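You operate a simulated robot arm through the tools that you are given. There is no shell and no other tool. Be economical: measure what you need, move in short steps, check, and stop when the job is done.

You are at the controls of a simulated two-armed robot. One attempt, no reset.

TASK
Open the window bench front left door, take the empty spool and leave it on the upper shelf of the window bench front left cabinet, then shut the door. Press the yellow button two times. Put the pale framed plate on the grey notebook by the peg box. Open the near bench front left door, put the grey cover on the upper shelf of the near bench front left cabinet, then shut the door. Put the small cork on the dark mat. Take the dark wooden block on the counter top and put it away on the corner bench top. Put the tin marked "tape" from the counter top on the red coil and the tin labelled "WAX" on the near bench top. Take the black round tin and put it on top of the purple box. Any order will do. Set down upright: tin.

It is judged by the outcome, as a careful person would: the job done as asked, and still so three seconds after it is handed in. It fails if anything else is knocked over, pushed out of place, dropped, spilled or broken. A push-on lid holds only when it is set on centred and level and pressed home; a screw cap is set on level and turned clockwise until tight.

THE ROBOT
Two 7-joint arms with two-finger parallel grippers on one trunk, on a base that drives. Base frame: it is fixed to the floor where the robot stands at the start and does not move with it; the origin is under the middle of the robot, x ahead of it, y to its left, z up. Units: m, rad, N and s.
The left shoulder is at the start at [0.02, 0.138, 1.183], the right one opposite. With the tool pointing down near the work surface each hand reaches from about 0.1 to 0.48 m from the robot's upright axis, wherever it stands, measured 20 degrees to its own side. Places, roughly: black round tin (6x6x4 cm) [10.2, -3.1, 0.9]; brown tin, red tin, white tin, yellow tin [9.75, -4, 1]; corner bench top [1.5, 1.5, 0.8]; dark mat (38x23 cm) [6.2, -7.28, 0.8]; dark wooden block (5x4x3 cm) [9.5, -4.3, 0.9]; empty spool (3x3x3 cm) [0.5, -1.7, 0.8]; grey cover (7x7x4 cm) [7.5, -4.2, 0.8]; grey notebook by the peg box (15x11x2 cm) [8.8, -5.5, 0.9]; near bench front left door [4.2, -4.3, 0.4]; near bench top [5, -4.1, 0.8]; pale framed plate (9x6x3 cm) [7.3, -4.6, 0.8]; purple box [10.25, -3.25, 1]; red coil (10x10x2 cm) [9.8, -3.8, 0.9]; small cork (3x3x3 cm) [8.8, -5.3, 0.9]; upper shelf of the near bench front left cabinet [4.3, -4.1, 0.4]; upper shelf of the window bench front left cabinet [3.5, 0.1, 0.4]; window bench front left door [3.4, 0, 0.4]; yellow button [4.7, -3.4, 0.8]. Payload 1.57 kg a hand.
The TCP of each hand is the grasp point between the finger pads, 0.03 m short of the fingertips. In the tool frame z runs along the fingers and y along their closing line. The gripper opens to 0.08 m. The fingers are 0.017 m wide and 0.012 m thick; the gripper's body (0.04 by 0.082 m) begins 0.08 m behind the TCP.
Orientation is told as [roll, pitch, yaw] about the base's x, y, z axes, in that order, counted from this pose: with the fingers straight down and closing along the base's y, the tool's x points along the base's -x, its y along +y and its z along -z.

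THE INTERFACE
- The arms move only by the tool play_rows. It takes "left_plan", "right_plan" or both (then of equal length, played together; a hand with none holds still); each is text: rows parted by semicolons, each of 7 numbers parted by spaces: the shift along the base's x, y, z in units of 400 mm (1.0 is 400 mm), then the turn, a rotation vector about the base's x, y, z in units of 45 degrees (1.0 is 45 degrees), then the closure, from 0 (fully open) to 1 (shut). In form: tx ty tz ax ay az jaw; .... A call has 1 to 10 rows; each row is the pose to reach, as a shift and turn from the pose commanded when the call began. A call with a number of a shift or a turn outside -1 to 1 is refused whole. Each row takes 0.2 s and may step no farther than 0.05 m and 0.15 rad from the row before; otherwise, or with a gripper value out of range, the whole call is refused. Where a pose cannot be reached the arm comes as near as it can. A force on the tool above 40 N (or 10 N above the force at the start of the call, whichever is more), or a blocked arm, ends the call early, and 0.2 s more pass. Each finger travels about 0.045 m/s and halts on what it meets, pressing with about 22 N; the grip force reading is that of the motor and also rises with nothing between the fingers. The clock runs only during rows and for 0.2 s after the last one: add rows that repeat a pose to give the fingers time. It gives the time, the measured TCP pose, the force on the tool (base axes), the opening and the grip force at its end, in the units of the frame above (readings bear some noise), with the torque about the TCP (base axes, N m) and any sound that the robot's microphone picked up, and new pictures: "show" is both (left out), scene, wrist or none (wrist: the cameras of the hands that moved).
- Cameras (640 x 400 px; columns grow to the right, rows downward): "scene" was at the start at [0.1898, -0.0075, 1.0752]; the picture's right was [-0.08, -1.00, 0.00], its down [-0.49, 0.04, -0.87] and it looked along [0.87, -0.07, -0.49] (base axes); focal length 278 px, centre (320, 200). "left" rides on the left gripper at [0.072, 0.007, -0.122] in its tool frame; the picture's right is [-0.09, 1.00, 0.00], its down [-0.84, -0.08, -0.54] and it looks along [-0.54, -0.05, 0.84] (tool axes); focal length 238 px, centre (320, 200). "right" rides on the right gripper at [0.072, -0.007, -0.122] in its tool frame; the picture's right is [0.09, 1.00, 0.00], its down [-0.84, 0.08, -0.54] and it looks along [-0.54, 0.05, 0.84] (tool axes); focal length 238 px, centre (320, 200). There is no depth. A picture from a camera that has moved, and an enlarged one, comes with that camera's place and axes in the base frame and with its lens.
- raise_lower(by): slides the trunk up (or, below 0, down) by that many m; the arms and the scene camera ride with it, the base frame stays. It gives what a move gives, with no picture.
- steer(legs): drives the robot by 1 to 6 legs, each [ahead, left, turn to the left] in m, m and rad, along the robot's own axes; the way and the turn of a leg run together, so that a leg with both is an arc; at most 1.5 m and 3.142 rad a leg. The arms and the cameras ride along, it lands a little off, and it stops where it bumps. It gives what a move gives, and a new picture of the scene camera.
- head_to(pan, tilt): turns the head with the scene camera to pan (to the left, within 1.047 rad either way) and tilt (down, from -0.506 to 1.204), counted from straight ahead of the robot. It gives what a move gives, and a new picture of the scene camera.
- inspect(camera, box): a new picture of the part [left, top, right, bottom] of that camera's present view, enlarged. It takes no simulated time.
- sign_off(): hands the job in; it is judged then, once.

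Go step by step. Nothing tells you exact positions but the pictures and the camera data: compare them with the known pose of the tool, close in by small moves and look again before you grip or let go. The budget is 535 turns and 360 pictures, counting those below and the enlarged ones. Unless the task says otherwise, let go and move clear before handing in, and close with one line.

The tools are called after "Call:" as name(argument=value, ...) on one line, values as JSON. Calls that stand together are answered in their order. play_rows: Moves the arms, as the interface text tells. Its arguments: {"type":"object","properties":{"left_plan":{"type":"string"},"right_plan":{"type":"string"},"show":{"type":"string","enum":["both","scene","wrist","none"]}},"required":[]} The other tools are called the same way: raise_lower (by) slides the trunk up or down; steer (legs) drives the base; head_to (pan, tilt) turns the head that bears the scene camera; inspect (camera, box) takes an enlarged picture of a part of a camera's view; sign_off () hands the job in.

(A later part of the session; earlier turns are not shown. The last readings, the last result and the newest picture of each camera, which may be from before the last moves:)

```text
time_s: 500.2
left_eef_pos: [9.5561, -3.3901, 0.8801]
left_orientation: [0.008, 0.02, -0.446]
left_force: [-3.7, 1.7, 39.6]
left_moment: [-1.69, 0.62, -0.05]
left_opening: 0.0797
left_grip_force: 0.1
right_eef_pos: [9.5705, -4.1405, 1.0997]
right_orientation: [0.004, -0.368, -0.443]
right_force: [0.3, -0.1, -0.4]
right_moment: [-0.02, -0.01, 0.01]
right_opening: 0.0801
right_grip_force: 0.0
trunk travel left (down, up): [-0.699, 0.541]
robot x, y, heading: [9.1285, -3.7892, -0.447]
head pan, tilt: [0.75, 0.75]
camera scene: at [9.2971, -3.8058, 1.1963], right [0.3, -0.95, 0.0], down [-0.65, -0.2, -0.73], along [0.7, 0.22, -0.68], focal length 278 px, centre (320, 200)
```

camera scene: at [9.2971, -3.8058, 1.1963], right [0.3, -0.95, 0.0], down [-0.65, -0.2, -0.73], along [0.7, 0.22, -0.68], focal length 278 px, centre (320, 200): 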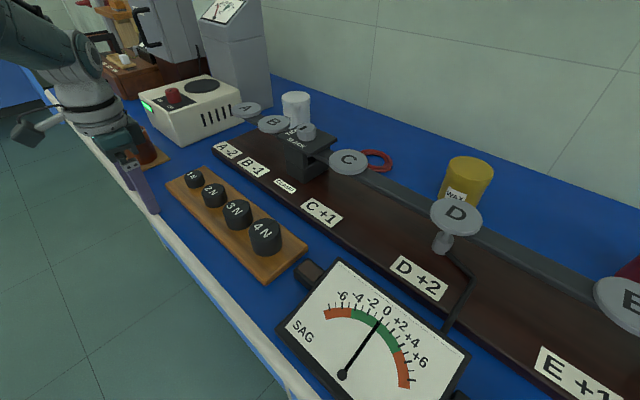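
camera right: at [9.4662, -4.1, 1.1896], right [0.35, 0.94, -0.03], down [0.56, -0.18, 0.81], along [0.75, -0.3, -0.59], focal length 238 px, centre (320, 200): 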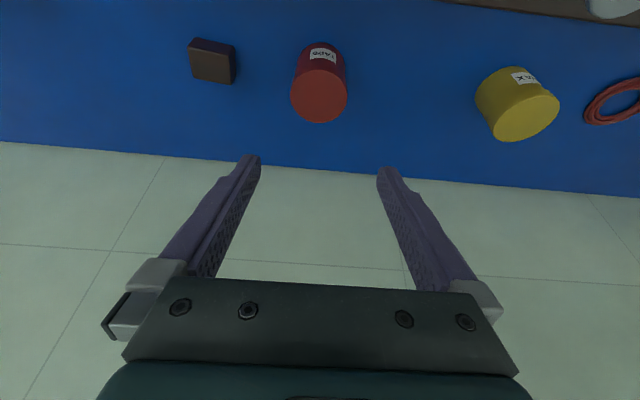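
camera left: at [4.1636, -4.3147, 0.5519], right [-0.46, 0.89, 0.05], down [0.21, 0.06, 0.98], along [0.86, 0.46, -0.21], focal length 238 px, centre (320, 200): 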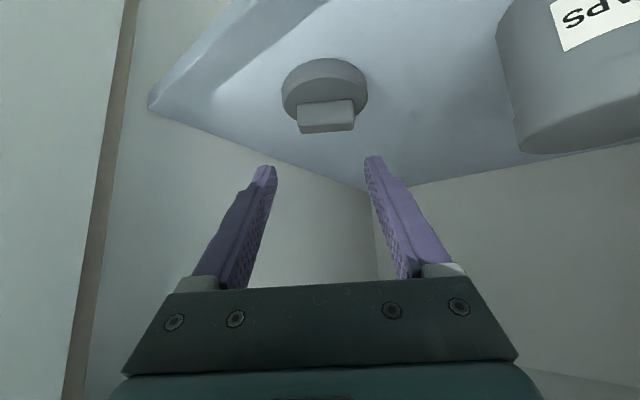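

It rests on the counter edge. I lift it straight up and check the cups beside it.

Call:
play_rows(left_plan="0 0 0.1 0 0 0 0; 0 0 0.2 0 0 0 0; 0 0 0.3 0 0 0 0; 0 0 0.35 0 0 0 0", show="none")

Call:
inspect(camera="scene", box=[0, 30, 240, 250])

```text
time_s: 501.2
left_eef_pos: [9.5953, -3.3624, 1.0046]
left_orientation: [0.001, 0.024, -0.443]
left_force: [0.2, 0.4, -0.7]
left_moment: [0.0, 0.0, 0.0]
left_opening: 0.0797
left_grip_force: 0.2
left hand out of reach, approached as far as the arm can: row 1, 2, 3, 4
right_eef_pos: [9.5688, -4.141, 1.1024]
right_orientation: [0.002, -0.369, -0.441]
right_force: [0.4, -0.6, 0.6]
right_moment: [0.02, -0.02, -0.03]
right_opening: 0.0797
right_grip_force: 0.1
trunk travel left (down, up): [-0.699, 0.541]
robot x, y, heading: [9.1283, -3.7852, -0.444]
head pan, tilt: [0.75, 0.75]
```

```text
1.82 times, centred on (120, 140) of scene
camera zoom: at [9.2955, -3.8078, 1.1956], right [0.3, -0.95, 0.0], down [-0.65, -0.21, -0.73], along [0.7, 0.22, -0.68], focal length 505 px, centre (684, 309)
```

zoom: 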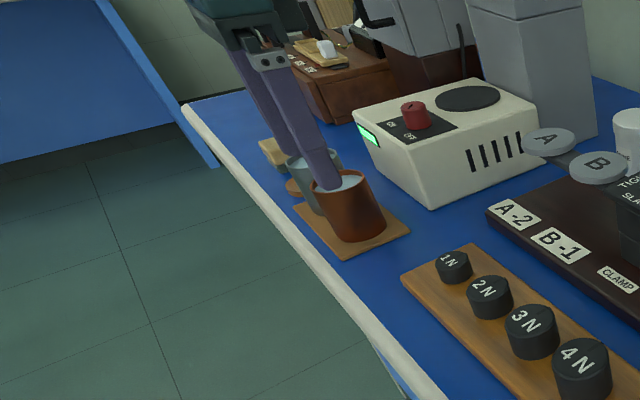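

The cups are unmoved. I bring the left hand in toward my middle first, staying high.

Call:
play_rows(left_plan="-0.05 -0.1 0 0 0 0 0; -0.1 -0.2 0 0 0 0 0; -0.15 -0.3 0 0 0 0 0; -0.2 -0.4 0 0 0 0 0; -0.25 -0.5 0 0 0 0 0; -0.27 -0.56 0 0 0 0 0", show="scene")

```text
time_s: 502.6
left_eef_pos: [9.6523, -3.5721, 0.9439]
left_orientation: [0.004, 0.022, -0.444]
left_force: [0.9, 1.1, 0.3]
left_moment: [0.0, 0.04, 0.01]
left_opening: 0.08
left_grip_force: 0.1
left hand out of reach, approached as far as the arm can: row 1, 2, 3, 4, 5, 6
right_eef_pos: [9.5683, -4.1424, 1.1001]
right_orientation: [0.001, -0.368, -0.441]
right_force: [0.6, -1.1, -0.4]
right_moment: [0.0, 0.0, -0.02]
right_opening: 0.08
right_grip_force: 0.2
trunk travel left (down, up): [-0.699, 0.541]
robot x, y, heading: [9.1276, -3.791, -0.443]
head pan, tilt: [0.75, 0.75]
camera scene: at [9.2954, -3.8085, 1.1957], right [0.3, -0.95, 0.0], down [-0.65, -0.21, -0.73], along [0.7, 0.22, -0.68], focal length 278 px, centre (320, 200)
```

scene: 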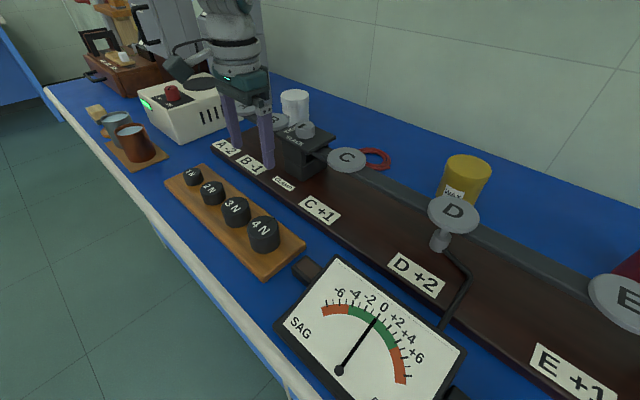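

That's too near the apparatus. I back the base straight off before re-posing the left arm.

Call:
steer(legs=[[-0.35, 0, 0]])

Call:
raise_lower(by=0.15)

Call:
head_to(pan=0, tilt=0.6)

```text
time_s: 504.9
left_eef_pos: [9.3387, -3.4218, 0.9443]
left_orientation: [0.003, 0.022, -0.444]
left_force: [0.3, 0.3, 0.8]
left_moment: [0.01, 0.02, -0.01]
left_opening: 0.08
left_grip_force: 0.0
right_eef_pos: [9.2533, -3.992, 1.1012]
right_orientation: [0.0, -0.369, -0.444]
right_force: [1.1, 0.5, -0.1]
right_moment: [-0.01, -0.01, -0.03]
right_opening: 0.0799
right_grip_force: 0.0
trunk travel left (down, up): [-0.699, 0.541]
robot x, y, heading: [8.8131, -3.6405, -0.446]
head pan, tilt: [0.75, 0.75]
camera scene: at [8.9804, -3.658, 1.1957], right [0.3, -0.95, 0.0], down [-0.65, -0.21, -0.73], along [0.7, 0.22, -0.68], focal length 278 px, centre (320, 200)
```

scene: 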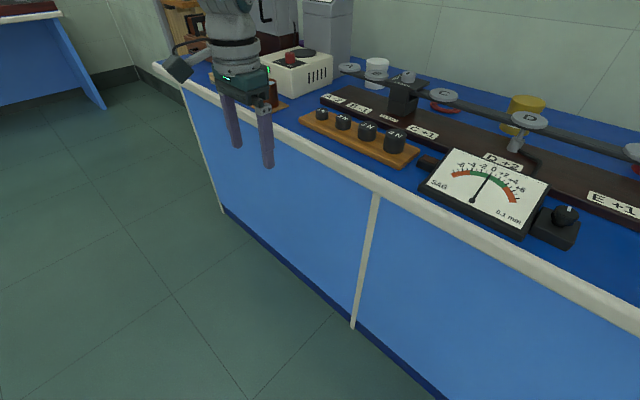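

```text
time_s: 506.6
left_eef_pos: [9.3387, -3.4212, 1.0945]
left_orientation: [0.003, 0.022, -0.445]
left_force: [-0.4, 0.2, 1.2]
left_moment: [-0.02, 0.02, 0.02]
left_opening: 0.0799
left_grip_force: 0.1
right_eef_pos: [9.2545, -3.9925, 1.2512]
right_orientation: [0.001, -0.369, -0.444]
right_force: [0.5, 0.3, 0.2]
right_moment: [-0.01, -0.01, 0.01]
right_opening: 0.08
right_grip_force: 0.1
trunk travel left (down, up): [-0.849, 0.391]
robot x, y, heading: [8.8117, -3.6354, -0.451]
head pan, tilt: [0.75, 0.75]
```

```text
time_s: 507.7
left_eef_pos: [9.3381, -3.4213, 1.0952]
left_orientation: [0.004, 0.022, -0.445]
left_force: [0.9, 0.5, 0.5]
left_moment: [0.02, 0.04, 0.01]
left_opening: 0.08
left_grip_force: 0.0
right_eef_pos: [9.2533, -3.9919, 1.251]
right_orientation: [0.0, -0.369, -0.444]
right_force: [0.2, 0.7, 0.5]
right_moment: [-0.04, -0.03, -0.02]
right_opening: 0.0801
right_grip_force: 0.0
trunk travel left (down, up): [-0.849, 0.391]
robot x, y, heading: [8.8105, -3.6414, -0.448]
head pan, tilt: [0.0, 0.6]
camera scene: at [8.9812, -3.7209, 1.3585], right [-0.43, -0.9, 0.0], down [-0.51, 0.24, -0.82], along [0.75, -0.35, -0.57], focal length 278 px, centre (320, 200)
```

scene: 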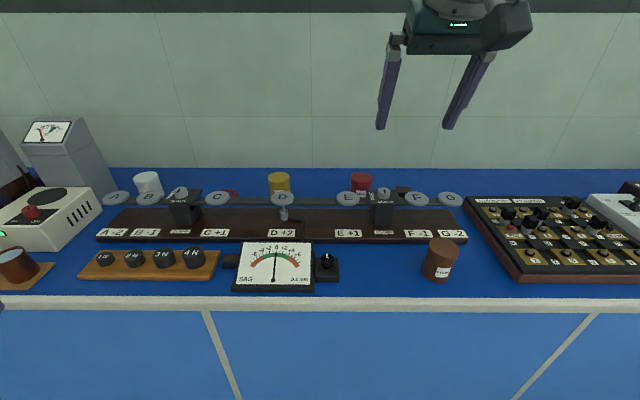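

Everything is in place. In free space I bring the left hand to the normal forward pose and then straight back.

Call:
play_rows(left_plan="-0.045 -0.1 -0.03 0 0 0 0; -0.09 -0.2 -0.06 0 0 0 0; -0.135 -0.31 -0.09 0 0 0 0; -0.18 -0.41 -0.12 0 0 0 0; -0.225 -0.51 -0.15 0 0 0 0; -0.267 -0.61 -0.175 0 0 0 0; -0.267 -0.61 -0.175 0 0 0 0", show="none")

Call:
play_rows(left_plan="-0.1 0.05 0 0 0 0 0; -0.2 0.1 0 0 0 0 0; -0.3 0.15 0 0 0 0 0; -0.4 0.2 0 0 0 0 0; -0.5 0.25 0 0 0 0 0", show="none")

```text
time_s: 509.3
left_eef_pos: [9.2405, -3.6717, 1.0177]
left_orientation: [0.005, 0.026, -0.445]
left_force: [0.0, -0.4, -0.2]
left_moment: [0.01, -0.02, 0.01]
left_opening: 0.0798
left_grip_force: 0.1
left hand out of reach, approached as far as the arm can: row 1, 2, 3, 4, 5, 6, 7
right_eef_pos: [9.2541, -3.9928, 1.25]
right_orientation: [0.0, -0.368, -0.444]
right_force: [-0.3, -0.3, -0.2]
right_moment: [-0.01, 0.02, 0.0]
right_opening: 0.0801
right_grip_force: 0.0
trunk travel left (down, up): [-0.849, 0.391]
robot x, y, heading: [8.8088, -3.6408, -0.447]
head pan, tilt: [0.0, 0.6]
```

```text
time_s: 510.5
left_eef_pos: [9.1341, -3.6288, 0.893]
left_orientation: [0.003, 0.023, -0.445]
left_force: [1.8, -0.6, 0.7]
left_moment: [0.03, 0.02, -0.03]
left_opening: 0.0801
left_grip_force: 0.0
left hand out of reach, approached as far as the arm can: row 1, 2, 3, 4, 5
right_eef_pos: [9.2526, -3.9896, 1.2503]
right_orientation: [0.0, -0.367, -0.445]
right_force: [0.2, -0.3, 0.6]
right_moment: [0.03, 0.0, 0.0]
right_opening: 0.0799
right_grip_force: 0.1
trunk travel left (down, up): [-0.849, 0.391]
robot x, y, heading: [8.809, -3.6388, -0.445]
head pan, tilt: [0.0, 0.6]
```

The left elbow keeps the arm nearly straight, so instead I lift the left hand high and out of the way.

Call:
play_rows(left_plan="0.05 0.018 0.094 0 0 0 0; 0.1 0.035 0.188 0 0 0 0; 0.15 0.053 0.28 0 0 0 0; 0.2 0.07 0.375 0 0 0 0; 0.25 0.088 0.47 0 0 0 0; 0.3 0.105 0.56 0 0 0 0; 0.35 0.123 0.656 0 0 0 0; 0.4 0.14 0.75 0 0 0 0", show="none")

Call:
play_rows(left_plan="0.01 0.035 0.09 0 0 0 0; 0.02 0.07 0.18 0 0 0 0; 0.03 0.105 0.27 0 0 0 0; 0.04 0.14 0.36 0 0 0 0; 0.05 0.175 0.45 0 0 0 0; 0.06 0.21 0.54 0 0 0 0; 0.07 0.25 0.63 0 0 0 0; 0.07 0.3 0.7 0 0 0 0", show="scene")

```text
time_s: 512.3
left_eef_pos: [9.353, -3.5834, 1.2028]
left_orientation: [0.002, 0.028, -0.446]
left_force: [-0.5, 0.7, -0.2]
left_moment: [0.01, -0.01, 0.02]
left_opening: 0.0802
left_grip_force: 0.1
left hand out of reach, approached as far as the arm can: row 1, 2, 3, 4, 5, 6, 7, 8
right_eef_pos: [9.2532, -3.9919, 1.2517]
right_orientation: [0.003, -0.369, -0.443]
right_force: [-0.4, 0.6, 0.3]
right_moment: [0.01, -0.02, 0.04]
right_opening: 0.08
right_grip_force: 0.1
trunk travel left (down, up): [-0.849, 0.391]
robot x, y, heading: [8.8166, -3.6397, -0.45]
head pan, tilt: [0.0, 0.6]
```

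```text
time_s: 513.8
left_eef_pos: [9.3274, -3.4842, 1.3108]
left_orientation: [-0.01, 0.251, -0.438]
left_force: [-0.7, -0.2, 0.2]
left_moment: [-0.02, 0.0, -0.02]
left_opening: 0.0801
left_grip_force: 0.0
left hand out of reach, approached as far as the arm can: row 1, 4, 5, 6, 7
right_eef_pos: [9.2527, -3.9911, 1.2508]
right_orientation: [-0.002, -0.366, -0.442]
right_force: [-0.4, -0.7, -0.1]
right_moment: [-0.03, 0.01, 0.0]
right_opening: 0.0797
right_grip_force: 0.1
trunk travel left (down, up): [-0.849, 0.391]
robot x, y, heading: [8.8082, -3.6414, -0.444]
head pan, tilt: [0.0, 0.6]
stopped in row 7 (left hand): the arm was blocked; the commanded pose is now the measured one
camera scene: at [8.9812, -3.721, 1.3585], right [-0.43, -0.9, 0.0], down [-0.51, 0.24, -0.83], along [0.74, -0.36, -0.56], focal length 278 px, centre (320, 200)
```

scene: 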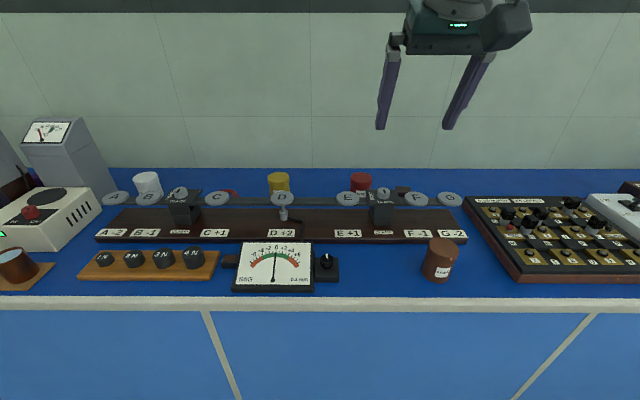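

The left elbow seems to have come free (hand now nearer the body). I try drawing it back at this height.

Call:
play_rows(left_plan="-0.1 0.05 0 -0.05 -0.1 0 0; -0.2 0.1 0 -0.09 -0.2 0 0; -0.3 0.14 0 -0.13 -0.28 0 0; -0.4 0.19 0 -0.13 -0.28 0 0; -0.48 0.23 0 -0.13 -0.28 0 0", show="none")

```text
time_s: 515.0
left_eef_pos: [9.3471, -3.463, 1.3349]
left_orientation: [0.007, 0.115, -0.416]
left_force: [-0.1, 0.6, 0.7]
left_moment: [0.02, -0.02, -0.02]
left_opening: 0.0801
left_grip_force: 0.1
left hand out of reach, approached as far as the arm can: row 1, 2, 3, 4, 5
right_eef_pos: [9.253, -3.9924, 1.2507]
right_orientation: [-0.001, -0.368, -0.443]
right_force: [-0.1, 1.1, 0.3]
right_moment: [0.01, 0.02, 0.01]
right_opening: 0.0798
right_grip_force: 0.1
trunk travel left (down, up): [-0.849, 0.391]
robot x, y, heading: [8.8092, -3.6389, -0.447]
head pan, tilt: [0.0, 0.6]
```

Call:
play_rows(left_plan="-0.03 0.02 0.1 0 0 0 0; -0.06 0.04 0.2 0 0 0 0; -0.1 0.06 0.3 0 0 0 0; -0.14 0.08 0.4 0 0 0 0; -0.18 0.1 0.5 0 0 0 0", show="none")

```text
time_s: 515.5
left_eef_pos: [9.3143, -3.4436, 1.3327]
left_orientation: [-0.008, 0.284, -0.414]
left_force: [0.1, 0.7, 0.0]
left_moment: [0.05, -0.02, 0.01]
left_opening: 0.0799
left_grip_force: 0.0
right_eef_pos: [9.2525, -3.9909, 1.2499]
right_orientation: [0.001, -0.368, -0.442]
right_force: [1.0, 0.1, 0.6]
right_moment: [0.02, 0.01, 0.01]
right_opening: 0.08
right_grip_force: 0.1
trunk travel left (down, up): [-0.849, 0.391]
robot x, y, heading: [8.8098, -3.6418, -0.444]
head pan, tilt: [0.0, 0.6]
stopped in row 2 (left hand): the arm was blocked; the commanded pose is now the measured one
```

The head may be what blocks the elbow. I turn the head away to the right and try again.

Call:
head_to(pan=-0.9, tilt=0.6)

Call:
play_rows(left_plan="-0.05 0.02 0.06 -0.06 -0.12 0 0; -0.12 0.05 0.12 -0.12 -0.24 0 0; -0.2 0.08 0.18 -0.15 -0.3 0 0; -0.28 0.12 0.24 -0.15 -0.32 0 0; -0.36 0.16 0.28 -0.15 -0.32 0 0; -0.44 0.2 0.3 -0.15 -0.32 0 0", show="none")

```text
time_s: 516.7
left_eef_pos: [9.3135, -3.4441, 1.3329]
left_orientation: [-0.008, 0.285, -0.412]
left_force: [0.5, -0.8, -0.3]
left_moment: [0.03, 0.01, 0.0]
left_opening: 0.08
left_grip_force: 0.0
right_eef_pos: [9.2528, -3.9914, 1.2511]
right_orientation: [0.0, -0.367, -0.443]
right_force: [-1.1, -1.3, -0.3]
right_moment: [-0.03, 0.02, 0.03]
right_opening: 0.08
right_grip_force: 0.1
trunk travel left (down, up): [-0.849, 0.391]
robot x, y, heading: [8.8099, -3.6403, -0.444]
head pan, tilt: [-0.901, 0.6]
camera scene: at [8.9212, -3.7691, 1.3585], right [-0.97, -0.22, 0.0], down [-0.13, 0.55, -0.83], along [0.18, -0.8, -0.56], focal length 278 px, centre (320, 200)
```

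scene: 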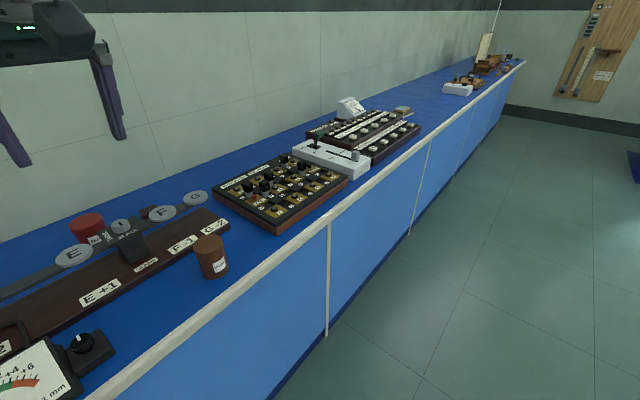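

```text
time_s: 517.6
left_eef_pos: [9.2163, -3.4027, 1.3444]
left_orientation: [-0.003, 0.264, -0.413]
left_force: [0.4, 0.3, 0.2]
left_moment: [-0.01, -0.03, 0.02]
left_opening: 0.08
left_grip_force: 0.0
right_eef_pos: [9.2535, -3.9918, 1.2494]
right_orientation: [0.002, -0.367, -0.442]
right_force: [0.3, -0.1, 0.1]
right_moment: [0.04, 0.0, -0.03]
right_opening: 0.0801
right_grip_force: 0.0
trunk travel left (down, up): [-0.849, 0.391]
robot x, y, heading: [8.813, -3.641, -0.446]
head pan, tilt: [-0.901, 0.6]
stopped in row 4 (left hand): the arm was blocked; the commanded pose is now the measured one
```

It moves now. One more step back.

Call:
play_rows(left_plan="-0.05 0.02 0 -0.03 -0.06 0 0; -0.1 0.05 0 -0.06 -0.12 0 0; -0.16 0.08 -0.03 -0.09 -0.18 0 0; -0.22 0.11 -0.06 -0.12 -0.24 0 0; -0.28 0.14 -0.1 -0.15 -0.3 0 0; -0.32 0.16 -0.15 -0.15 -0.32 0 0", show="none")

```text
time_s: 519.0
left_eef_pos: [9.0894, -3.3377, 1.2846]
left_orientation: [-0.01, -0.017, -0.415]
left_force: [-0.8, -0.1, -0.1]
left_moment: [-0.01, -0.01, -0.03]
left_opening: 0.0802
left_grip_force: 0.0
left hand out of reach, approached as far as the arm can: row 2
right_eef_pos: [9.254, -3.9917, 1.2502]
right_orientation: [0.001, -0.369, -0.443]
right_force: [0.2, 0.1, -0.7]
right_moment: [0.01, -0.02, 0.0]
right_opening: 0.0797
right_grip_force: 0.1
trunk travel left (down, up): [-0.849, 0.391]
robot x, y, heading: [8.8101, -3.6403, -0.45]
head pan, tilt: [-0.901, 0.6]
```

The left arm is free again, hand at my side. I lower it a little more.

Call:
play_rows(left_plan="-0.0 -0.04 -0.08 0 0 0 0; -0.02 -0.08 -0.16 0 0 0 0; -0.04 -0.12 -0.24 0 0 0 0; -0.06 -0.16 -0.32 0 0 0 0; -0.08 -0.2 -0.4 0 0 0 0; -0.1 -0.22 -0.48 0 0 0 0", show="none")

Call:
head_to(pan=0, tilt=0.75)

```text
time_s: 520.4
left_eef_pos: [9.0483, -3.4287, 1.0906]
left_orientation: [-0.012, -0.012, -0.412]
left_force: [0.2, -0.1, 0.2]
left_moment: [-0.05, 0.01, 0.05]
left_opening: 0.08
left_grip_force: 0.1
right_eef_pos: [9.2533, -3.9914, 1.25]
right_orientation: [0.003, -0.369, -0.443]
right_force: [0.7, 0.4, 0.1]
right_moment: [0.03, -0.01, -0.02]
right_opening: 0.0801
right_grip_force: 0.0
trunk travel left (down, up): [-0.849, 0.391]
robot x, y, heading: [8.8159, -3.6391, -0.446]
head pan, tilt: [-0.901, 0.6]
```

```text
time_s: 521.6
left_eef_pos: [9.0485, -3.4271, 1.0907]
left_orientation: [-0.011, -0.013, -0.412]
left_force: [-0.1, 0.1, 0.2]
left_moment: [0.01, -0.02, 0.0]
left_opening: 0.08
left_grip_force: 0.0
right_eef_pos: [9.2525, -3.9915, 1.2509]
right_orientation: [0.002, -0.369, -0.442]
right_force: [0.2, -0.3, 0.5]
right_moment: [0.01, -0.02, -0.01]
right_opening: 0.0802
right_grip_force: 0.0
trunk travel left (down, up): [-0.849, 0.391]
robot x, y, heading: [8.8107, -3.6394, -0.447]
head pan, tilt: [0.0, 0.75]
camera scene: at [8.9761, -3.7187, 1.3457], right [-0.43, -0.9, 0.0], down [-0.62, 0.29, -0.73], along [0.66, -0.32, -0.68], focal length 278 px, centre (320, 200)
```

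scene: 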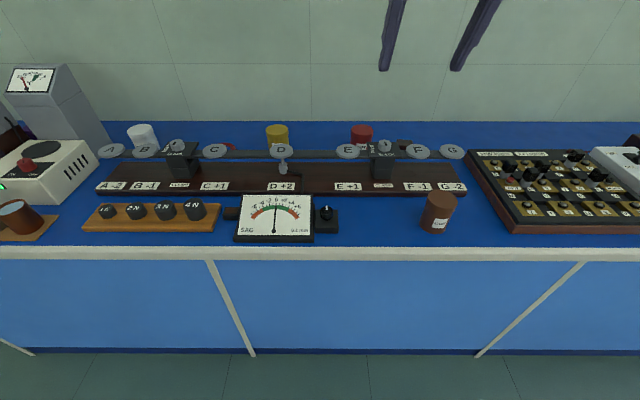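

Left hand is tucked beside me. I approach the TAPE tin again.

Call:
steer(legs=[[0.385, 0.002, 0]])

Call:
play_rows(right_plan="0.01 -0.005 0 -0.03 -0.06 0 0; 0.04 -0.02 0 -0.055 -0.115 0 0; 0.06 -0.03 0 -0.055 -0.115 0 0", show="none")

Call:
raise_lower(by=-0.24)

Call:
play_rows(right_plan="0 0 0 0 0 0 0", show="both")

```text
time_s: 524.0
left_eef_pos: [9.3994, -3.5925, 1.0912]
left_orientation: [-0.012, -0.013, -0.409]
left_force: [1.4, 0.9, 0.4]
left_moment: [-0.03, -0.02, -0.01]
left_opening: 0.08
left_grip_force: 0.0
right_eef_pos: [9.6045, -4.1559, 1.2492]
right_orientation: [-0.001, -0.367, -0.443]
right_force: [-0.1, 0.7, -0.5]
right_moment: [0.01, 0.01, -0.01]
right_opening: 0.0798
right_grip_force: 0.0
trunk travel left (down, up): [-0.849, 0.391]
robot x, y, heading: [9.1632, -3.8019, -0.44]
head pan, tilt: [0.0, 0.75]
camera scene: at [9.3273, -3.8832, 1.3457], right [-0.43, -0.9, 0.0], down [-0.62, 0.29, -0.73], along [0.66, -0.31, -0.68], focal length 278 px, centre (320, 200)
```

scene: 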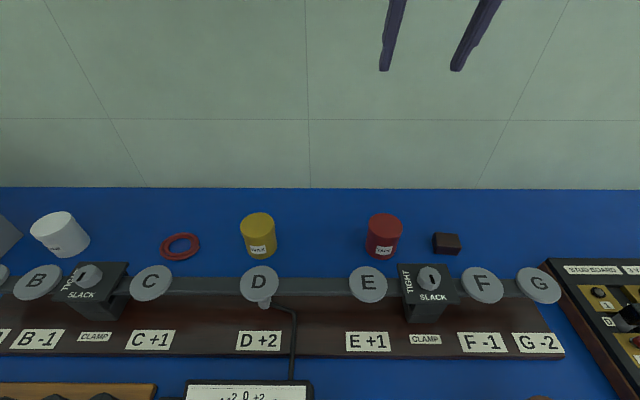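

```text
time_s: 524.8
left_eef_pos: [9.3989, -3.5912, 1.0905]
left_orientation: [-0.012, -0.013, -0.411]
left_force: [0.6, 1.0, 0.6]
left_moment: [-0.02, -0.02, 0.0]
left_opening: 0.0799
left_grip_force: 0.1
right_eef_pos: [9.6219, -4.1625, 1.2503]
right_orientation: [0.0, -0.466, -0.443]
right_force: [0.1, -0.1, 0.3]
right_moment: [-0.01, -0.03, 0.0]
right_opening: 0.0799
right_grip_force: 0.0
right hand out of reach, approached as far as the arm can: row 1, 3
trunk travel left (down, up): [-0.849, 0.391]
robot x, y, heading: [9.1652, -3.8034, -0.443]
head pan, tilt: [0.0, 0.75]
```

```text
time_s: 527.3
left_eef_pos: [9.3996, -3.5919, 0.8511]
left_orientation: [-0.013, -0.013, -0.411]
left_force: [-0.5, -0.2, -0.3]
left_moment: [0.01, 0.0, 0.03]
left_opening: 0.0801
left_grip_force: 0.0
right_eef_pos: [9.6226, -4.1622, 1.0118]
right_orientation: [-0.001, -0.465, -0.442]
right_force: [-1.0, -0.1, -0.2]
right_moment: [0.0, 0.02, -0.02]
right_opening: 0.0799
right_grip_force: 0.0
trunk travel left (down, up): [-0.609, 0.631]
robot x, y, heading: [9.1636, -3.8035, -0.442]
head pan, tilt: [0.0, 0.75]
```

```text
time_s: 527.7
left_eef_pos: [9.4004, -3.5908, 0.8514]
left_orientation: [-0.014, -0.011, -0.408]
left_force: [-0.2, -0.4, -0.3]
left_moment: [0.0, -0.02, -0.02]
left_opening: 0.08
left_grip_force: 0.1
right_eef_pos: [9.62, -4.1626, 1.01]
right_orientation: [0.0, -0.465, -0.442]
right_force: [0.3, 0.2, -0.1]
right_moment: [-0.04, 0.01, -0.01]
right_opening: 0.0799
right_grip_force: 0.1
trunk travel left (down, up): [-0.609, 0.631]
robot x, y, heading: [9.164, -3.8078, -0.444]
head pan, tilt: [0.0, 0.75]
camera scene: at [9.3273, -3.8832, 1.1057], right [-0.43, -0.9, 0.0], down [-0.62, 0.29, -0.73], along [0.66, -0.31, -0.68], focal length 278 px, centre (320, 200)
camera right: at [9.5114, -4.1195, 1.0879], right [0.35, 0.94, -0.04], down [0.49, -0.15, 0.86], along [0.8, -0.32, -0.51], focal length 238 px, centre (320, 200)
```

scene: 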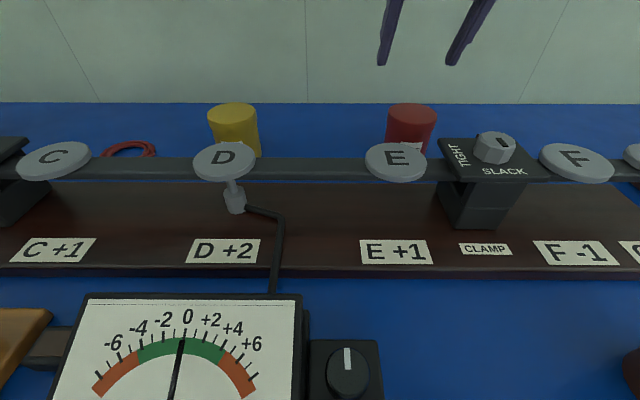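
right: 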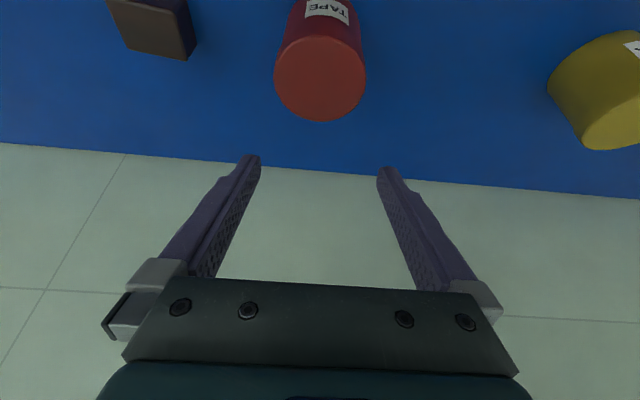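

The lid is centred between the fingers. I descend in steps.

Call:
raise_lower(by=-0.055)

Call:
play_rows(right_plan="0 0 0 0 0 0 0", show="wrist")

```text
time_s: 528.7
left_eef_pos: [9.3999, -3.5923, 0.7957]
left_orientation: [-0.012, -0.012, -0.41]
left_force: [0.1, 0.1, -1.8]
left_moment: [0.05, 0.04, 0.01]
left_opening: 0.0802
left_grip_force: 0.0
right_eef_pos: [9.6208, -4.1627, 0.9552]
right_orientation: [0.001, -0.465, -0.44]
right_force: [-0.2, 0.3, 0.0]
right_moment: [-0.03, -0.01, -0.03]
right_opening: 0.0801
right_grip_force: 0.0
trunk travel left (down, up): [-0.554, 0.686]
robot x, y, heading: [9.1626, -3.8065, -0.447]
head pan, tilt: [0.0, 0.75]
```

```text
time_s: 529.1
left_eef_pos: [9.399, -3.5918, 0.7954]
left_orientation: [-0.012, -0.012, -0.409]
left_force: [-0.6, -0.1, -0.6]
left_moment: [-0.01, 0.0, -0.04]
left_opening: 0.0799
left_grip_force: 0.0
right_eef_pos: [9.6208, -4.1637, 0.9549]
right_orientation: [0.001, -0.466, -0.442]
right_force: [0.9, -0.9, -0.2]
right_moment: [-0.01, -0.01, 0.02]
right_opening: 0.0799
right_grip_force: 0.0
trunk travel left (down, up): [-0.554, 0.686]
robot x, y, heading: [9.1668, -3.8034, -0.443]
head pan, tilt: [0.0, 0.75]
camera right: at [9.5114, -4.1195, 1.0329], right [0.35, 0.94, -0.04], down [0.49, -0.15, 0.86], along [0.8, -0.32, -0.51], focal length 238 px, centre (320, 200)
```

right: 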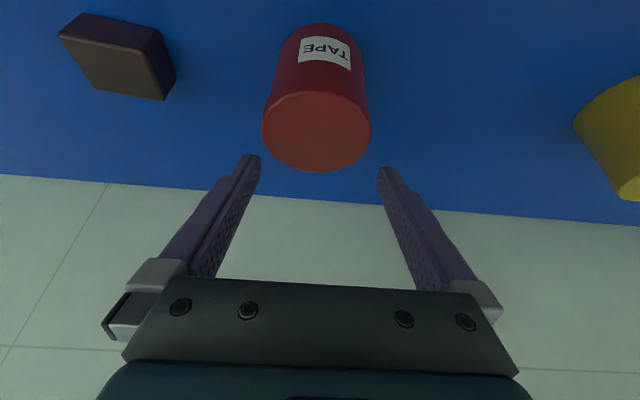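

Call:
steer(legs=[[-0.013, -0.002, 0]])

Call:
raise_lower(by=-0.03)

Call:
play_rows(right_plan="0 0 0 0 0 0 0", show="both")

```text
time_s: 529.8
left_eef_pos: [9.3856, -3.5879, 0.7957]
left_orientation: [-0.012, -0.013, -0.41]
left_force: [-0.6, -0.6, -0.9]
left_moment: [0.0, 0.03, -0.03]
left_opening: 0.08
left_grip_force: 0.1
right_eef_pos: [9.6092, -4.1597, 0.9548]
right_orientation: [0.0, -0.466, -0.442]
right_force: [-0.1, -0.3, 0.1]
right_moment: [-0.01, -0.03, 0.0]
right_opening: 0.0799
right_grip_force: 0.1
trunk travel left (down, up): [-0.554, 0.686]
robot x, y, heading: [9.1497, -3.8015, -0.447]
head pan, tilt: [0.0, 0.75]
camera scene: at [9.3145, -3.8793, 1.0506], right [-0.43, -0.9, 0.0], down [-0.62, 0.29, -0.73], along [0.66, -0.31, -0.68], focal length 278 px, centre (320, 200)
```

scene: 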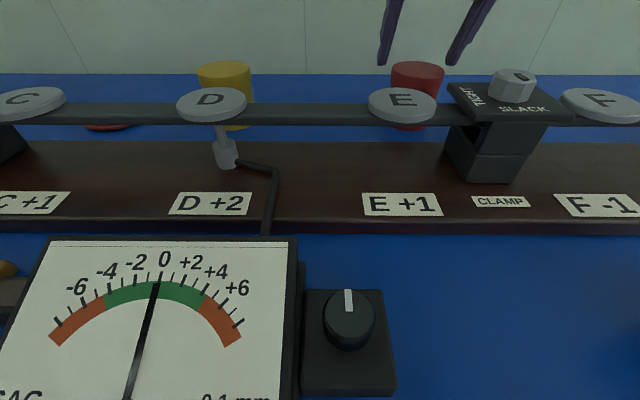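

```text
time_s: 530.6
left_eef_pos: [9.3871, -3.5881, 0.7654]
left_orientation: [-0.014, -0.013, -0.41]
left_force: [-0.3, -0.1, 0.0]
left_moment: [0.0, 0.02, 0.01]
left_opening: 0.08
left_grip_force: 0.1
right_eef_pos: [9.6086, -4.1595, 0.9263]
right_orientation: [0.0, -0.466, -0.441]
right_force: [0.3, -0.1, -0.2]
right_moment: [-0.02, -0.02, -0.01]
right_opening: 0.0799
right_grip_force: 0.0
trunk travel left (down, up): [-0.524, 0.716]
robot x, y, heading: [9.1503, -3.8014, -0.447]
head pan, tilt: [0.0, 0.75]
```

```text
time_s: 531.0
left_eef_pos: [9.3865, -3.5887, 0.766]
left_orientation: [-0.012, -0.013, -0.41]
left_force: [-0.7, 0.9, -0.5]
left_moment: [-0.02, -0.01, 0.01]
left_opening: 0.0799
left_grip_force: 0.0
right_eef_pos: [9.6082, -4.161, 0.9255]
right_orientation: [-0.001, -0.466, -0.442]
right_force: [-1.0, -0.1, -0.3]
right_moment: [0.0, -0.03, 0.01]
right_opening: 0.0801
right_grip_force: 0.1
trunk travel left (down, up): [-0.524, 0.716]
robot x, y, heading: [9.1493, -3.8064, -0.442]
head pan, tilt: [0.0, 0.75]
camera scene: at [9.3147, -3.8794, 1.0207], right [-0.43, -0.9, 0.0], down [-0.62, 0.29, -0.73], along [0.66, -0.31, -0.68], focal length 278 px, centre (320, 200)
camera right: at [9.4988, -4.1157, 1.003], right [0.35, 0.94, -0.04], down [0.49, -0.15, 0.86], along [0.8, -0.32, -0.51], focal length 238 px, centre (320, 200)
```

scene: 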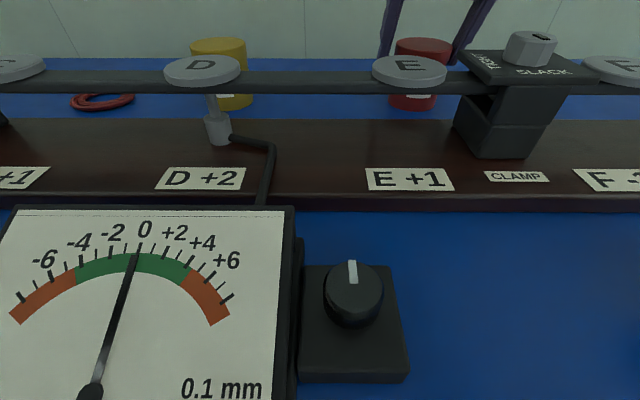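
right: 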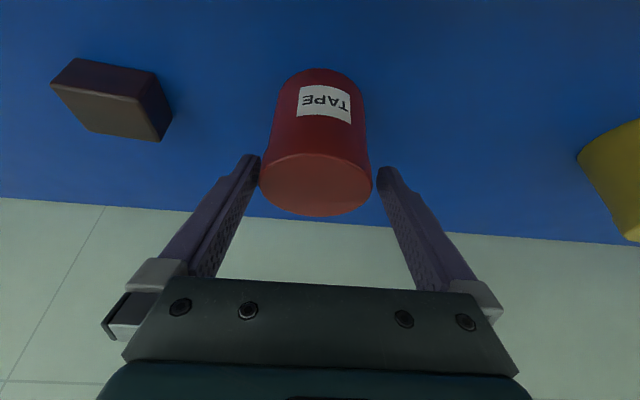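

Call:
raise_lower(by=-0.022)

Call:
play_rows(right_plan="0 0 0 0 0 0 0.1; 0 0 0 0 0 0 0.3; 0 0 0 0 0 0 0.6; 0 0 0 0 0 0 1; 0 0 0 0 0 0 1", show="wrist")

```text
time_s: 531.7
left_eef_pos: [9.3865, -3.5892, 0.744]
left_orientation: [-0.012, -0.012, -0.411]
left_force: [-0.4, -0.6, 0.8]
left_moment: [-0.01, 0.01, -0.02]
left_opening: 0.0802
left_grip_force: 0.0
right_eef_pos: [9.6088, -4.1594, 0.9025]
right_orientation: [0.0, -0.466, -0.44]
right_force: [-0.3, 0.3, 0.7]
right_moment: [-0.01, 0.0, 0.0]
right_opening: 0.08
right_grip_force: 0.0
trunk travel left (down, up): [-0.502, 0.738]
robot x, y, heading: [9.1516, -3.8029, -0.44]
head pan, tilt: [0.0, 0.75]
```

```text
time_s: 532.9
left_eef_pos: [9.3863, -3.5889, 0.7444]
left_orientation: [-0.012, -0.012, -0.41]
left_force: [0.9, 0.2, -0.2]
left_moment: [0.0, 0.02, 0.04]
left_opening: 0.0798
left_grip_force: 0.0
right_eef_pos: [9.6104, -4.1596, 0.9042]
right_orientation: [-0.001, -0.465, -0.442]
right_force: [-1.1, -1.0, 0.1]
right_moment: [0.02, -0.04, 0.02]
right_opening: 0.0672
right_grip_force: 22.1
trunk travel left (down, up): [-0.502, 0.738]
robot x, y, heading: [9.1512, -3.8028, -0.441]
head pan, tilt: [0.0, 0.75]
camera right: at [9.4987, -4.1159, 0.981], right [0.35, 0.94, -0.04], down [0.49, -0.14, 0.86], along [0.8, -0.32, -0.51], focal length 238 px, centre (320, 200)
```

right: 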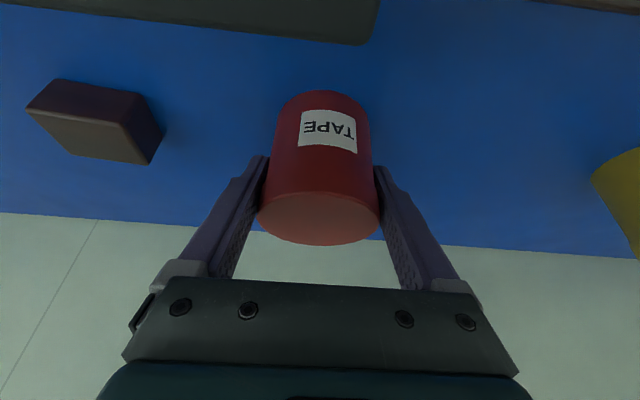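

TAPE tin gripped. I raise it above the others and slide left to the red coil.

Call:
raise_lower(by=0.13)

Call:
steer(legs=[[0.004, 0.436, 0]])

Call:
play_rows(right_plan="0 0 0 0 0 0 1", show="wrist")

```text
time_s: 534.4
left_eef_pos: [9.3877, -3.5889, 0.8728]
left_orientation: [-0.013, -0.011, -0.408]
left_force: [-0.5, -0.2, 0.4]
left_moment: [0.01, -0.02, 0.0]
left_opening: 0.08
left_grip_force: 0.1
right_eef_pos: [9.6083, -4.1596, 1.0331]
right_orientation: [0.0, -0.466, -0.443]
right_force: [0.0, -0.3, -1.1]
right_moment: [-0.03, 0.0, 0.03]
right_opening: 0.0671
right_grip_force: 22.6
trunk travel left (down, up): [-0.632, 0.608]
robot x, y, heading: [9.1484, -3.7976, -0.446]
head pan, tilt: [0.0, 0.75]
```

```text
time_s: 537.1
left_eef_pos: [9.5773, -3.1963, 0.8738]
left_orientation: [-0.012, -0.012, -0.412]
left_force: [-0.4, -0.2, 0.5]
left_moment: [0.04, 0.0, 0.02]
left_opening: 0.0803
left_grip_force: 0.0
right_eef_pos: [9.8, -3.7688, 1.0343]
right_orientation: [-0.001, -0.466, -0.444]
right_force: [0.3, -0.1, -2.0]
right_moment: [0.04, 0.07, 0.0]
right_opening: 0.067
right_grip_force: 21.9
trunk travel left (down, up): [-0.632, 0.608]
robot x, y, heading: [9.3398, -3.4099, -0.447]
head pan, tilt: [0.0, 0.75]
camera scene: at [9.5054, -3.4876, 1.1286], right [-0.43, -0.9, 0.0], down [-0.62, 0.29, -0.73], along [0.66, -0.31, -0.68], focal length 278 px, centre (320, 200)
```

scene: 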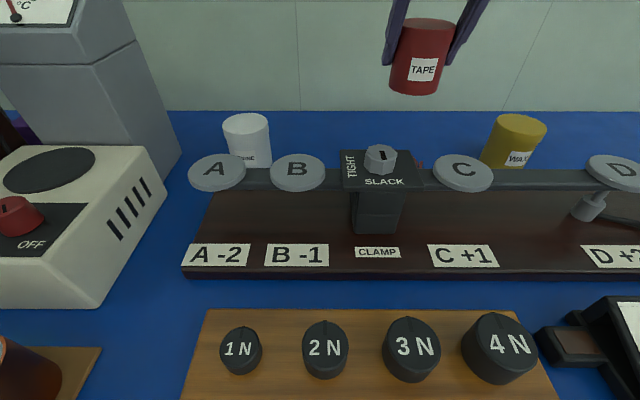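

```text
time_s: 537.5
left_eef_pos: [9.5768, -3.1968, 0.8734]
left_orientation: [-0.013, -0.013, -0.414]
left_force: [-0.1, -0.5, -0.6]
left_moment: [0.0, -0.03, 0.02]
left_opening: 0.0799
left_grip_force: 0.1
right_eef_pos: [9.7983, -3.7684, 1.0326]
right_orientation: [0.0, -0.467, -0.442]
right_force: [-0.7, -0.7, -0.9]
right_moment: [-0.01, 0.01, -0.01]
right_opening: 0.0672
right_grip_force: 22.2
trunk travel left (down, up): [-0.632, 0.608]
robot x, y, heading: [9.3413, -3.4076, -0.447]
head pan, tilt: [0.0, 0.75]
camera right: at [9.6889, -3.7243, 1.1108], right [0.35, 0.94, -0.04], down [0.49, -0.15, 0.86], along [0.8, -0.32, -0.51], focal length 238 px, centre (320, 200)
```

right: 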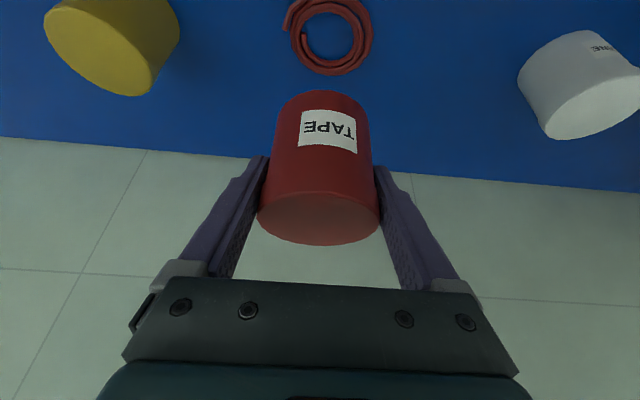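

The tin is right above the coil. I lower it.

Call:
raise_lower(by=-0.09)

Call:
play_rows(right_plan="0 0 0 0 0 0 1", show="wrist")

```text
time_s: 538.8
left_eef_pos: [9.5782, -3.1954, 0.7845]
left_orientation: [-0.012, -0.013, -0.411]
left_force: [0.3, -0.1, -0.5]
left_moment: [-0.03, -0.03, 0.03]
left_opening: 0.0802
left_grip_force: 0.1
right_eef_pos: [9.799, -3.769, 0.9438]
right_orientation: [-0.001, -0.467, -0.444]
right_force: [0.6, 0.6, -1.0]
right_moment: [0.0, 0.0, 0.01]
right_opening: 0.0671
right_grip_force: 22.0
trunk travel left (down, up): [-0.542, 0.698]
robot x, y, heading: [9.3408, -3.4058, -0.449]
head pan, tilt: [0.0, 0.75]
```

```text
time_s: 539.1
left_eef_pos: [9.5785, -3.1961, 0.7838]
left_orientation: [-0.013, -0.013, -0.415]
left_force: [0.7, 0.0, 0.6]
left_moment: [-0.01, 0.02, 0.03]
left_opening: 0.0801
left_grip_force: 0.1
right_eef_pos: [9.7976, -3.7685, 0.9436]
right_orientation: [0.0, -0.467, -0.443]
right_force: [0.5, 0.7, -0.8]
right_moment: [0.0, -0.04, -0.03]
right_opening: 0.067
right_grip_force: 21.8
trunk travel left (down, up): [-0.542, 0.698]
robot x, y, heading: [9.3434, -3.4076, -0.441]
head pan, tilt: [0.0, 0.75]
camera right: at [9.689, -3.7243, 1.0209], right [0.35, 0.94, -0.04], down [0.49, -0.15, 0.86], along [0.8, -0.32, -0.51], focal length 238 px, centre (320, 200)
```

right: 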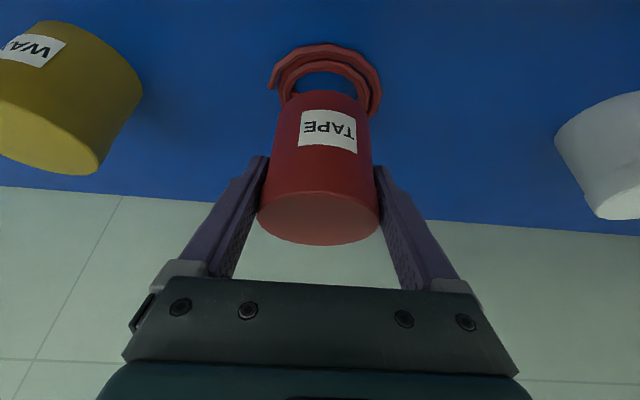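

Call:
raise_lower(by=-0.014)

Call:
raise_lower(by=-0.006)

```text
time_s: 539.8
left_eef_pos: [9.5779, -3.1966, 0.7706]
left_orientation: [-0.012, -0.012, -0.412]
left_force: [0.2, 0.7, 0.3]
left_moment: [-0.01, -0.01, 0.02]
left_opening: 0.0801
left_grip_force: 0.1
right_eef_pos: [9.7987, -3.7696, 0.9297]
right_orientation: [0.0, -0.467, -0.444]
right_force: [0.2, -0.5, -1.9]
right_moment: [0.02, 0.0, 0.02]
right_opening: 0.0669
right_grip_force: 22.2
trunk travel left (down, up): [-0.528, 0.712]
robot x, y, heading: [9.3399, -3.4089, -0.447]
head pan, tilt: [0.0, 0.75]
```

```text
time_s: 540.3
left_eef_pos: [9.5775, -3.1963, 0.7633]
left_orientation: [-0.012, -0.012, -0.412]
left_force: [-0.9, 0.2, 0.0]
left_moment: [-0.01, 0.02, 0.0]
left_opening: 0.0799
left_grip_force: 0.0
right_eef_pos: [9.7988, -3.7684, 0.9241]
right_orientation: [0.0, -0.465, -0.442]
right_force: [-0.5, -0.1, -1.4]
right_moment: [0.03, 0.03, -0.01]
right_opening: 0.067
right_grip_force: 21.7
trunk travel left (down, up): [-0.522, 0.718]
robot x, y, heading: [9.3391, -3.4062, -0.445]
head pan, tilt: [0.0, 0.75]
```

Call:
raise_lower(by=-0.004)

Call:
raise_lower(by=-0.004)

Call:
play_rows(right_plan="0 0 0 0 0 0 1", show="wrist")

```text
time_s: 540.9
left_eef_pos: [9.5781, -3.195, 0.7578]
left_orientation: [-0.012, -0.012, -0.414]
left_force: [0.5, -0.9, 1.0]
left_moment: [0.02, -0.02, 0.02]
left_opening: 0.08
left_grip_force: 0.1
right_eef_pos: [9.7984, -3.7697, 0.92]
right_orientation: [0.0, -0.467, -0.442]
right_force: [-0.2, 0.5, -1.4]
right_moment: [-0.01, -0.01, 0.01]
right_opening: 0.0673
right_grip_force: 22.2
trunk travel left (down, up): [-0.518, 0.722]
robot x, y, heading: [9.3403, -3.4097, -0.445]
head pan, tilt: [0.0, 0.75]
```

```text
time_s: 541.4
left_eef_pos: [9.5783, -3.1971, 0.7554]
left_orientation: [-0.012, -0.011, -0.414]
left_force: [-0.3, 0.6, 0.1]
left_moment: [0.0, 0.01, -0.02]
left_opening: 0.0798
left_grip_force: 0.1
right_eef_pos: [9.7979, -3.7689, 0.9159]
right_orientation: [0.001, -0.466, -0.443]
right_force: [0.5, 0.1, -1.5]
right_moment: [-0.02, 0.04, 0.0]
right_opening: 0.0673
right_grip_force: 21.9
trunk travel left (down, up): [-0.514, 0.726]
robot x, y, heading: [9.3454, -3.4092, -0.446]
head pan, tilt: [0.0, 0.75]
```

```text
time_s: 541.8
left_eef_pos: [9.5781, -3.1979, 0.7541]
left_orientation: [-0.013, -0.012, -0.413]
left_force: [0.2, 0.0, -0.3]
left_moment: [0.02, -0.02, 0.02]
left_opening: 0.0801
left_grip_force: 0.0
right_eef_pos: [9.7983, -3.7686, 0.9151]
right_orientation: [0.001, -0.466, -0.444]
right_force: [-0.5, 1.0, -2.0]
right_moment: [0.03, 0.0, 0.0]
right_opening: 0.067
right_grip_force: 22.1
trunk travel left (down, up): [-0.514, 0.726]
robot x, y, heading: [9.3402, -3.4098, -0.444]
head pan, tilt: [0.0, 0.75]
camera right: at [9.689, -3.7243, 0.9929], right [0.35, 0.94, -0.04], down [0.49, -0.15, 0.86], along [0.8, -0.32, -0.51], focal length 238 px, centre (320, 200)
```

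right: 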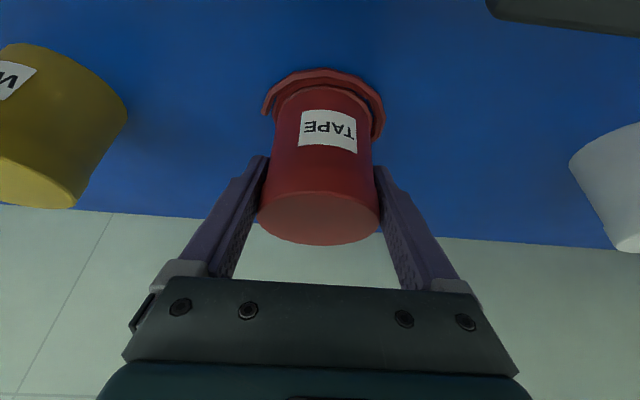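

Call:
raise_lower(by=-0.004)

Call:
raise_lower(by=-0.004)

```text
time_s: 542.3
left_eef_pos: [9.5784, -3.1982, 0.7522]
left_orientation: [-0.012, -0.012, -0.414]
left_force: [0.7, -0.4, 0.2]
left_moment: [-0.03, 0.0, 0.04]
left_opening: 0.0802
left_grip_force: 0.0
right_eef_pos: [9.7999, -3.7697, 0.9137]
right_orientation: [0.0, -0.472, -0.443]
right_force: [-2.2, 1.7, 11.4]
right_moment: [0.01, 0.22, -0.04]
right_opening: 0.0671
right_grip_force: 22.0
trunk travel left (down, up): [-0.51, 0.73]
robot x, y, heading: [9.3379, -3.4064, -0.449]
head pan, tilt: [0.0, 0.75]
```

```text
time_s: 542.8
left_eef_pos: [9.5793, -3.1977, 0.7482]
left_orientation: [-0.012, -0.014, -0.411]
left_force: [-0.6, 0.2, 1.0]
left_moment: [0.03, 0.03, -0.02]
left_opening: 0.0799
left_grip_force: 0.0
right_eef_pos: [9.8015, -3.771, 0.91]
right_orientation: [0.001, -0.473, -0.443]
right_force: [1.4, 1.3, 14.0]
right_moment: [-0.24, -0.2, 0.04]
right_opening: 0.0672
right_grip_force: 21.5
trunk travel left (down, up): [-0.506, 0.734]
robot x, y, heading: [9.3417, -3.4117, -0.439]
head pan, tilt: [0.0, 0.75]
```

Contact with the coil. I open fully and lift straight up.

Call:
play_rows(right_plan="0 0 0 0 0 0 0.1; 0 0 0 0 0 0 0; 0 0 0 0 0 0 0; 0 0 0 0 0 0 0", show="none")

Call:
raise_lower(by=0.14)

Call:
play_rows(right_plan="0 0 0 0 0 0 0", show="both")

```text
time_s: 543.8
left_eef_pos: [9.5786, -3.1966, 0.7484]
left_orientation: [-0.011, -0.014, -0.412]
left_force: [0.0, -1.0, 0.6]
left_moment: [-0.04, 0.0, 0.03]
left_opening: 0.0798
left_grip_force: 0.0
right_eef_pos: [9.7995, -3.7693, 0.9077]
right_orientation: [0.001, -0.466, -0.443]
right_force: [1.0, -0.8, 0.0]
right_moment: [0.03, -0.01, 0.02]
right_opening: 0.08
right_grip_force: 0.0
trunk travel left (down, up): [-0.506, 0.734]
robot x, y, heading: [9.3455, -3.4106, -0.447]
head pan, tilt: [0.0, 0.75]
```

```text
time_s: 545.5
left_eef_pos: [9.5775, -3.196, 0.8871]
left_orientation: [-0.013, -0.012, -0.415]
left_force: [-0.7, -0.3, 0.4]
left_moment: [-0.01, 0.0, -0.01]
left_opening: 0.0799
left_grip_force: 0.0
right_eef_pos: [9.7988, -3.7691, 1.0481]
right_orientation: [0.0, -0.465, -0.443]
right_force: [0.2, -0.8, -0.5]
right_moment: [-0.01, -0.02, 0.0]
right_opening: 0.08
right_grip_force: 0.0
trunk travel left (down, up): [-0.646, 0.594]
robot x, y, heading: [9.3375, -3.4086, -0.438]
head pan, tilt: [0.0, 0.75]
```

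```text
time_s: 545.9
left_eef_pos: [9.5779, -3.197, 0.8868]
left_orientation: [-0.012, -0.012, -0.414]
left_force: [0.2, 0.6, -0.1]
left_moment: [0.02, -0.02, 0.01]
left_opening: 0.08
left_grip_force: 0.0
right_eef_pos: [9.7983, -3.7697, 1.0476]
right_orientation: [-0.001, -0.466, -0.443]
right_force: [-0.6, 0.0, -0.1]
right_moment: [-0.03, -0.03, 0.01]
right_opening: 0.0798
right_grip_force: 0.0
trunk travel left (down, up): [-0.646, 0.594]
robot x, y, heading: [9.3414, -3.4073, -0.446]
head pan, tilt: [0.0, 0.75]
camera scene: at [9.5055, -3.4877, 1.1426], right [-0.43, -0.9, 0.0], down [-0.62, 0.29, -0.73], along [0.66, -0.31, -0.68], focal length 278 px, centre (320, 200)
camera right: at [9.6891, -3.7244, 1.125], right [0.35, 0.94, -0.04], down [0.49, -0.15, 0.86], along [0.8, -0.32, -0.51], focal length 238 px, centre (320, 200)
```

scene: 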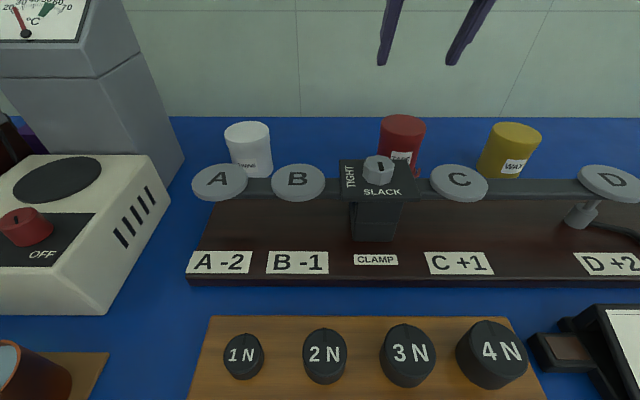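
right: 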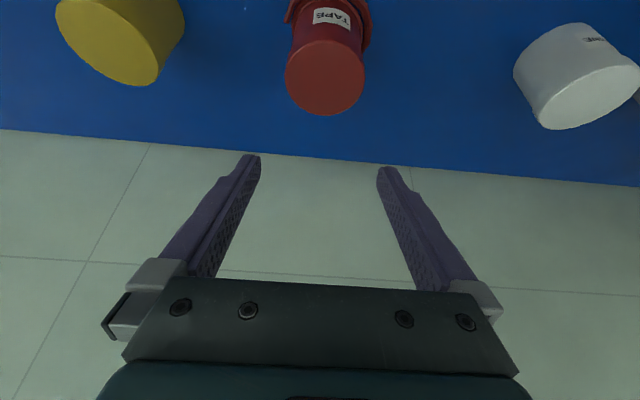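

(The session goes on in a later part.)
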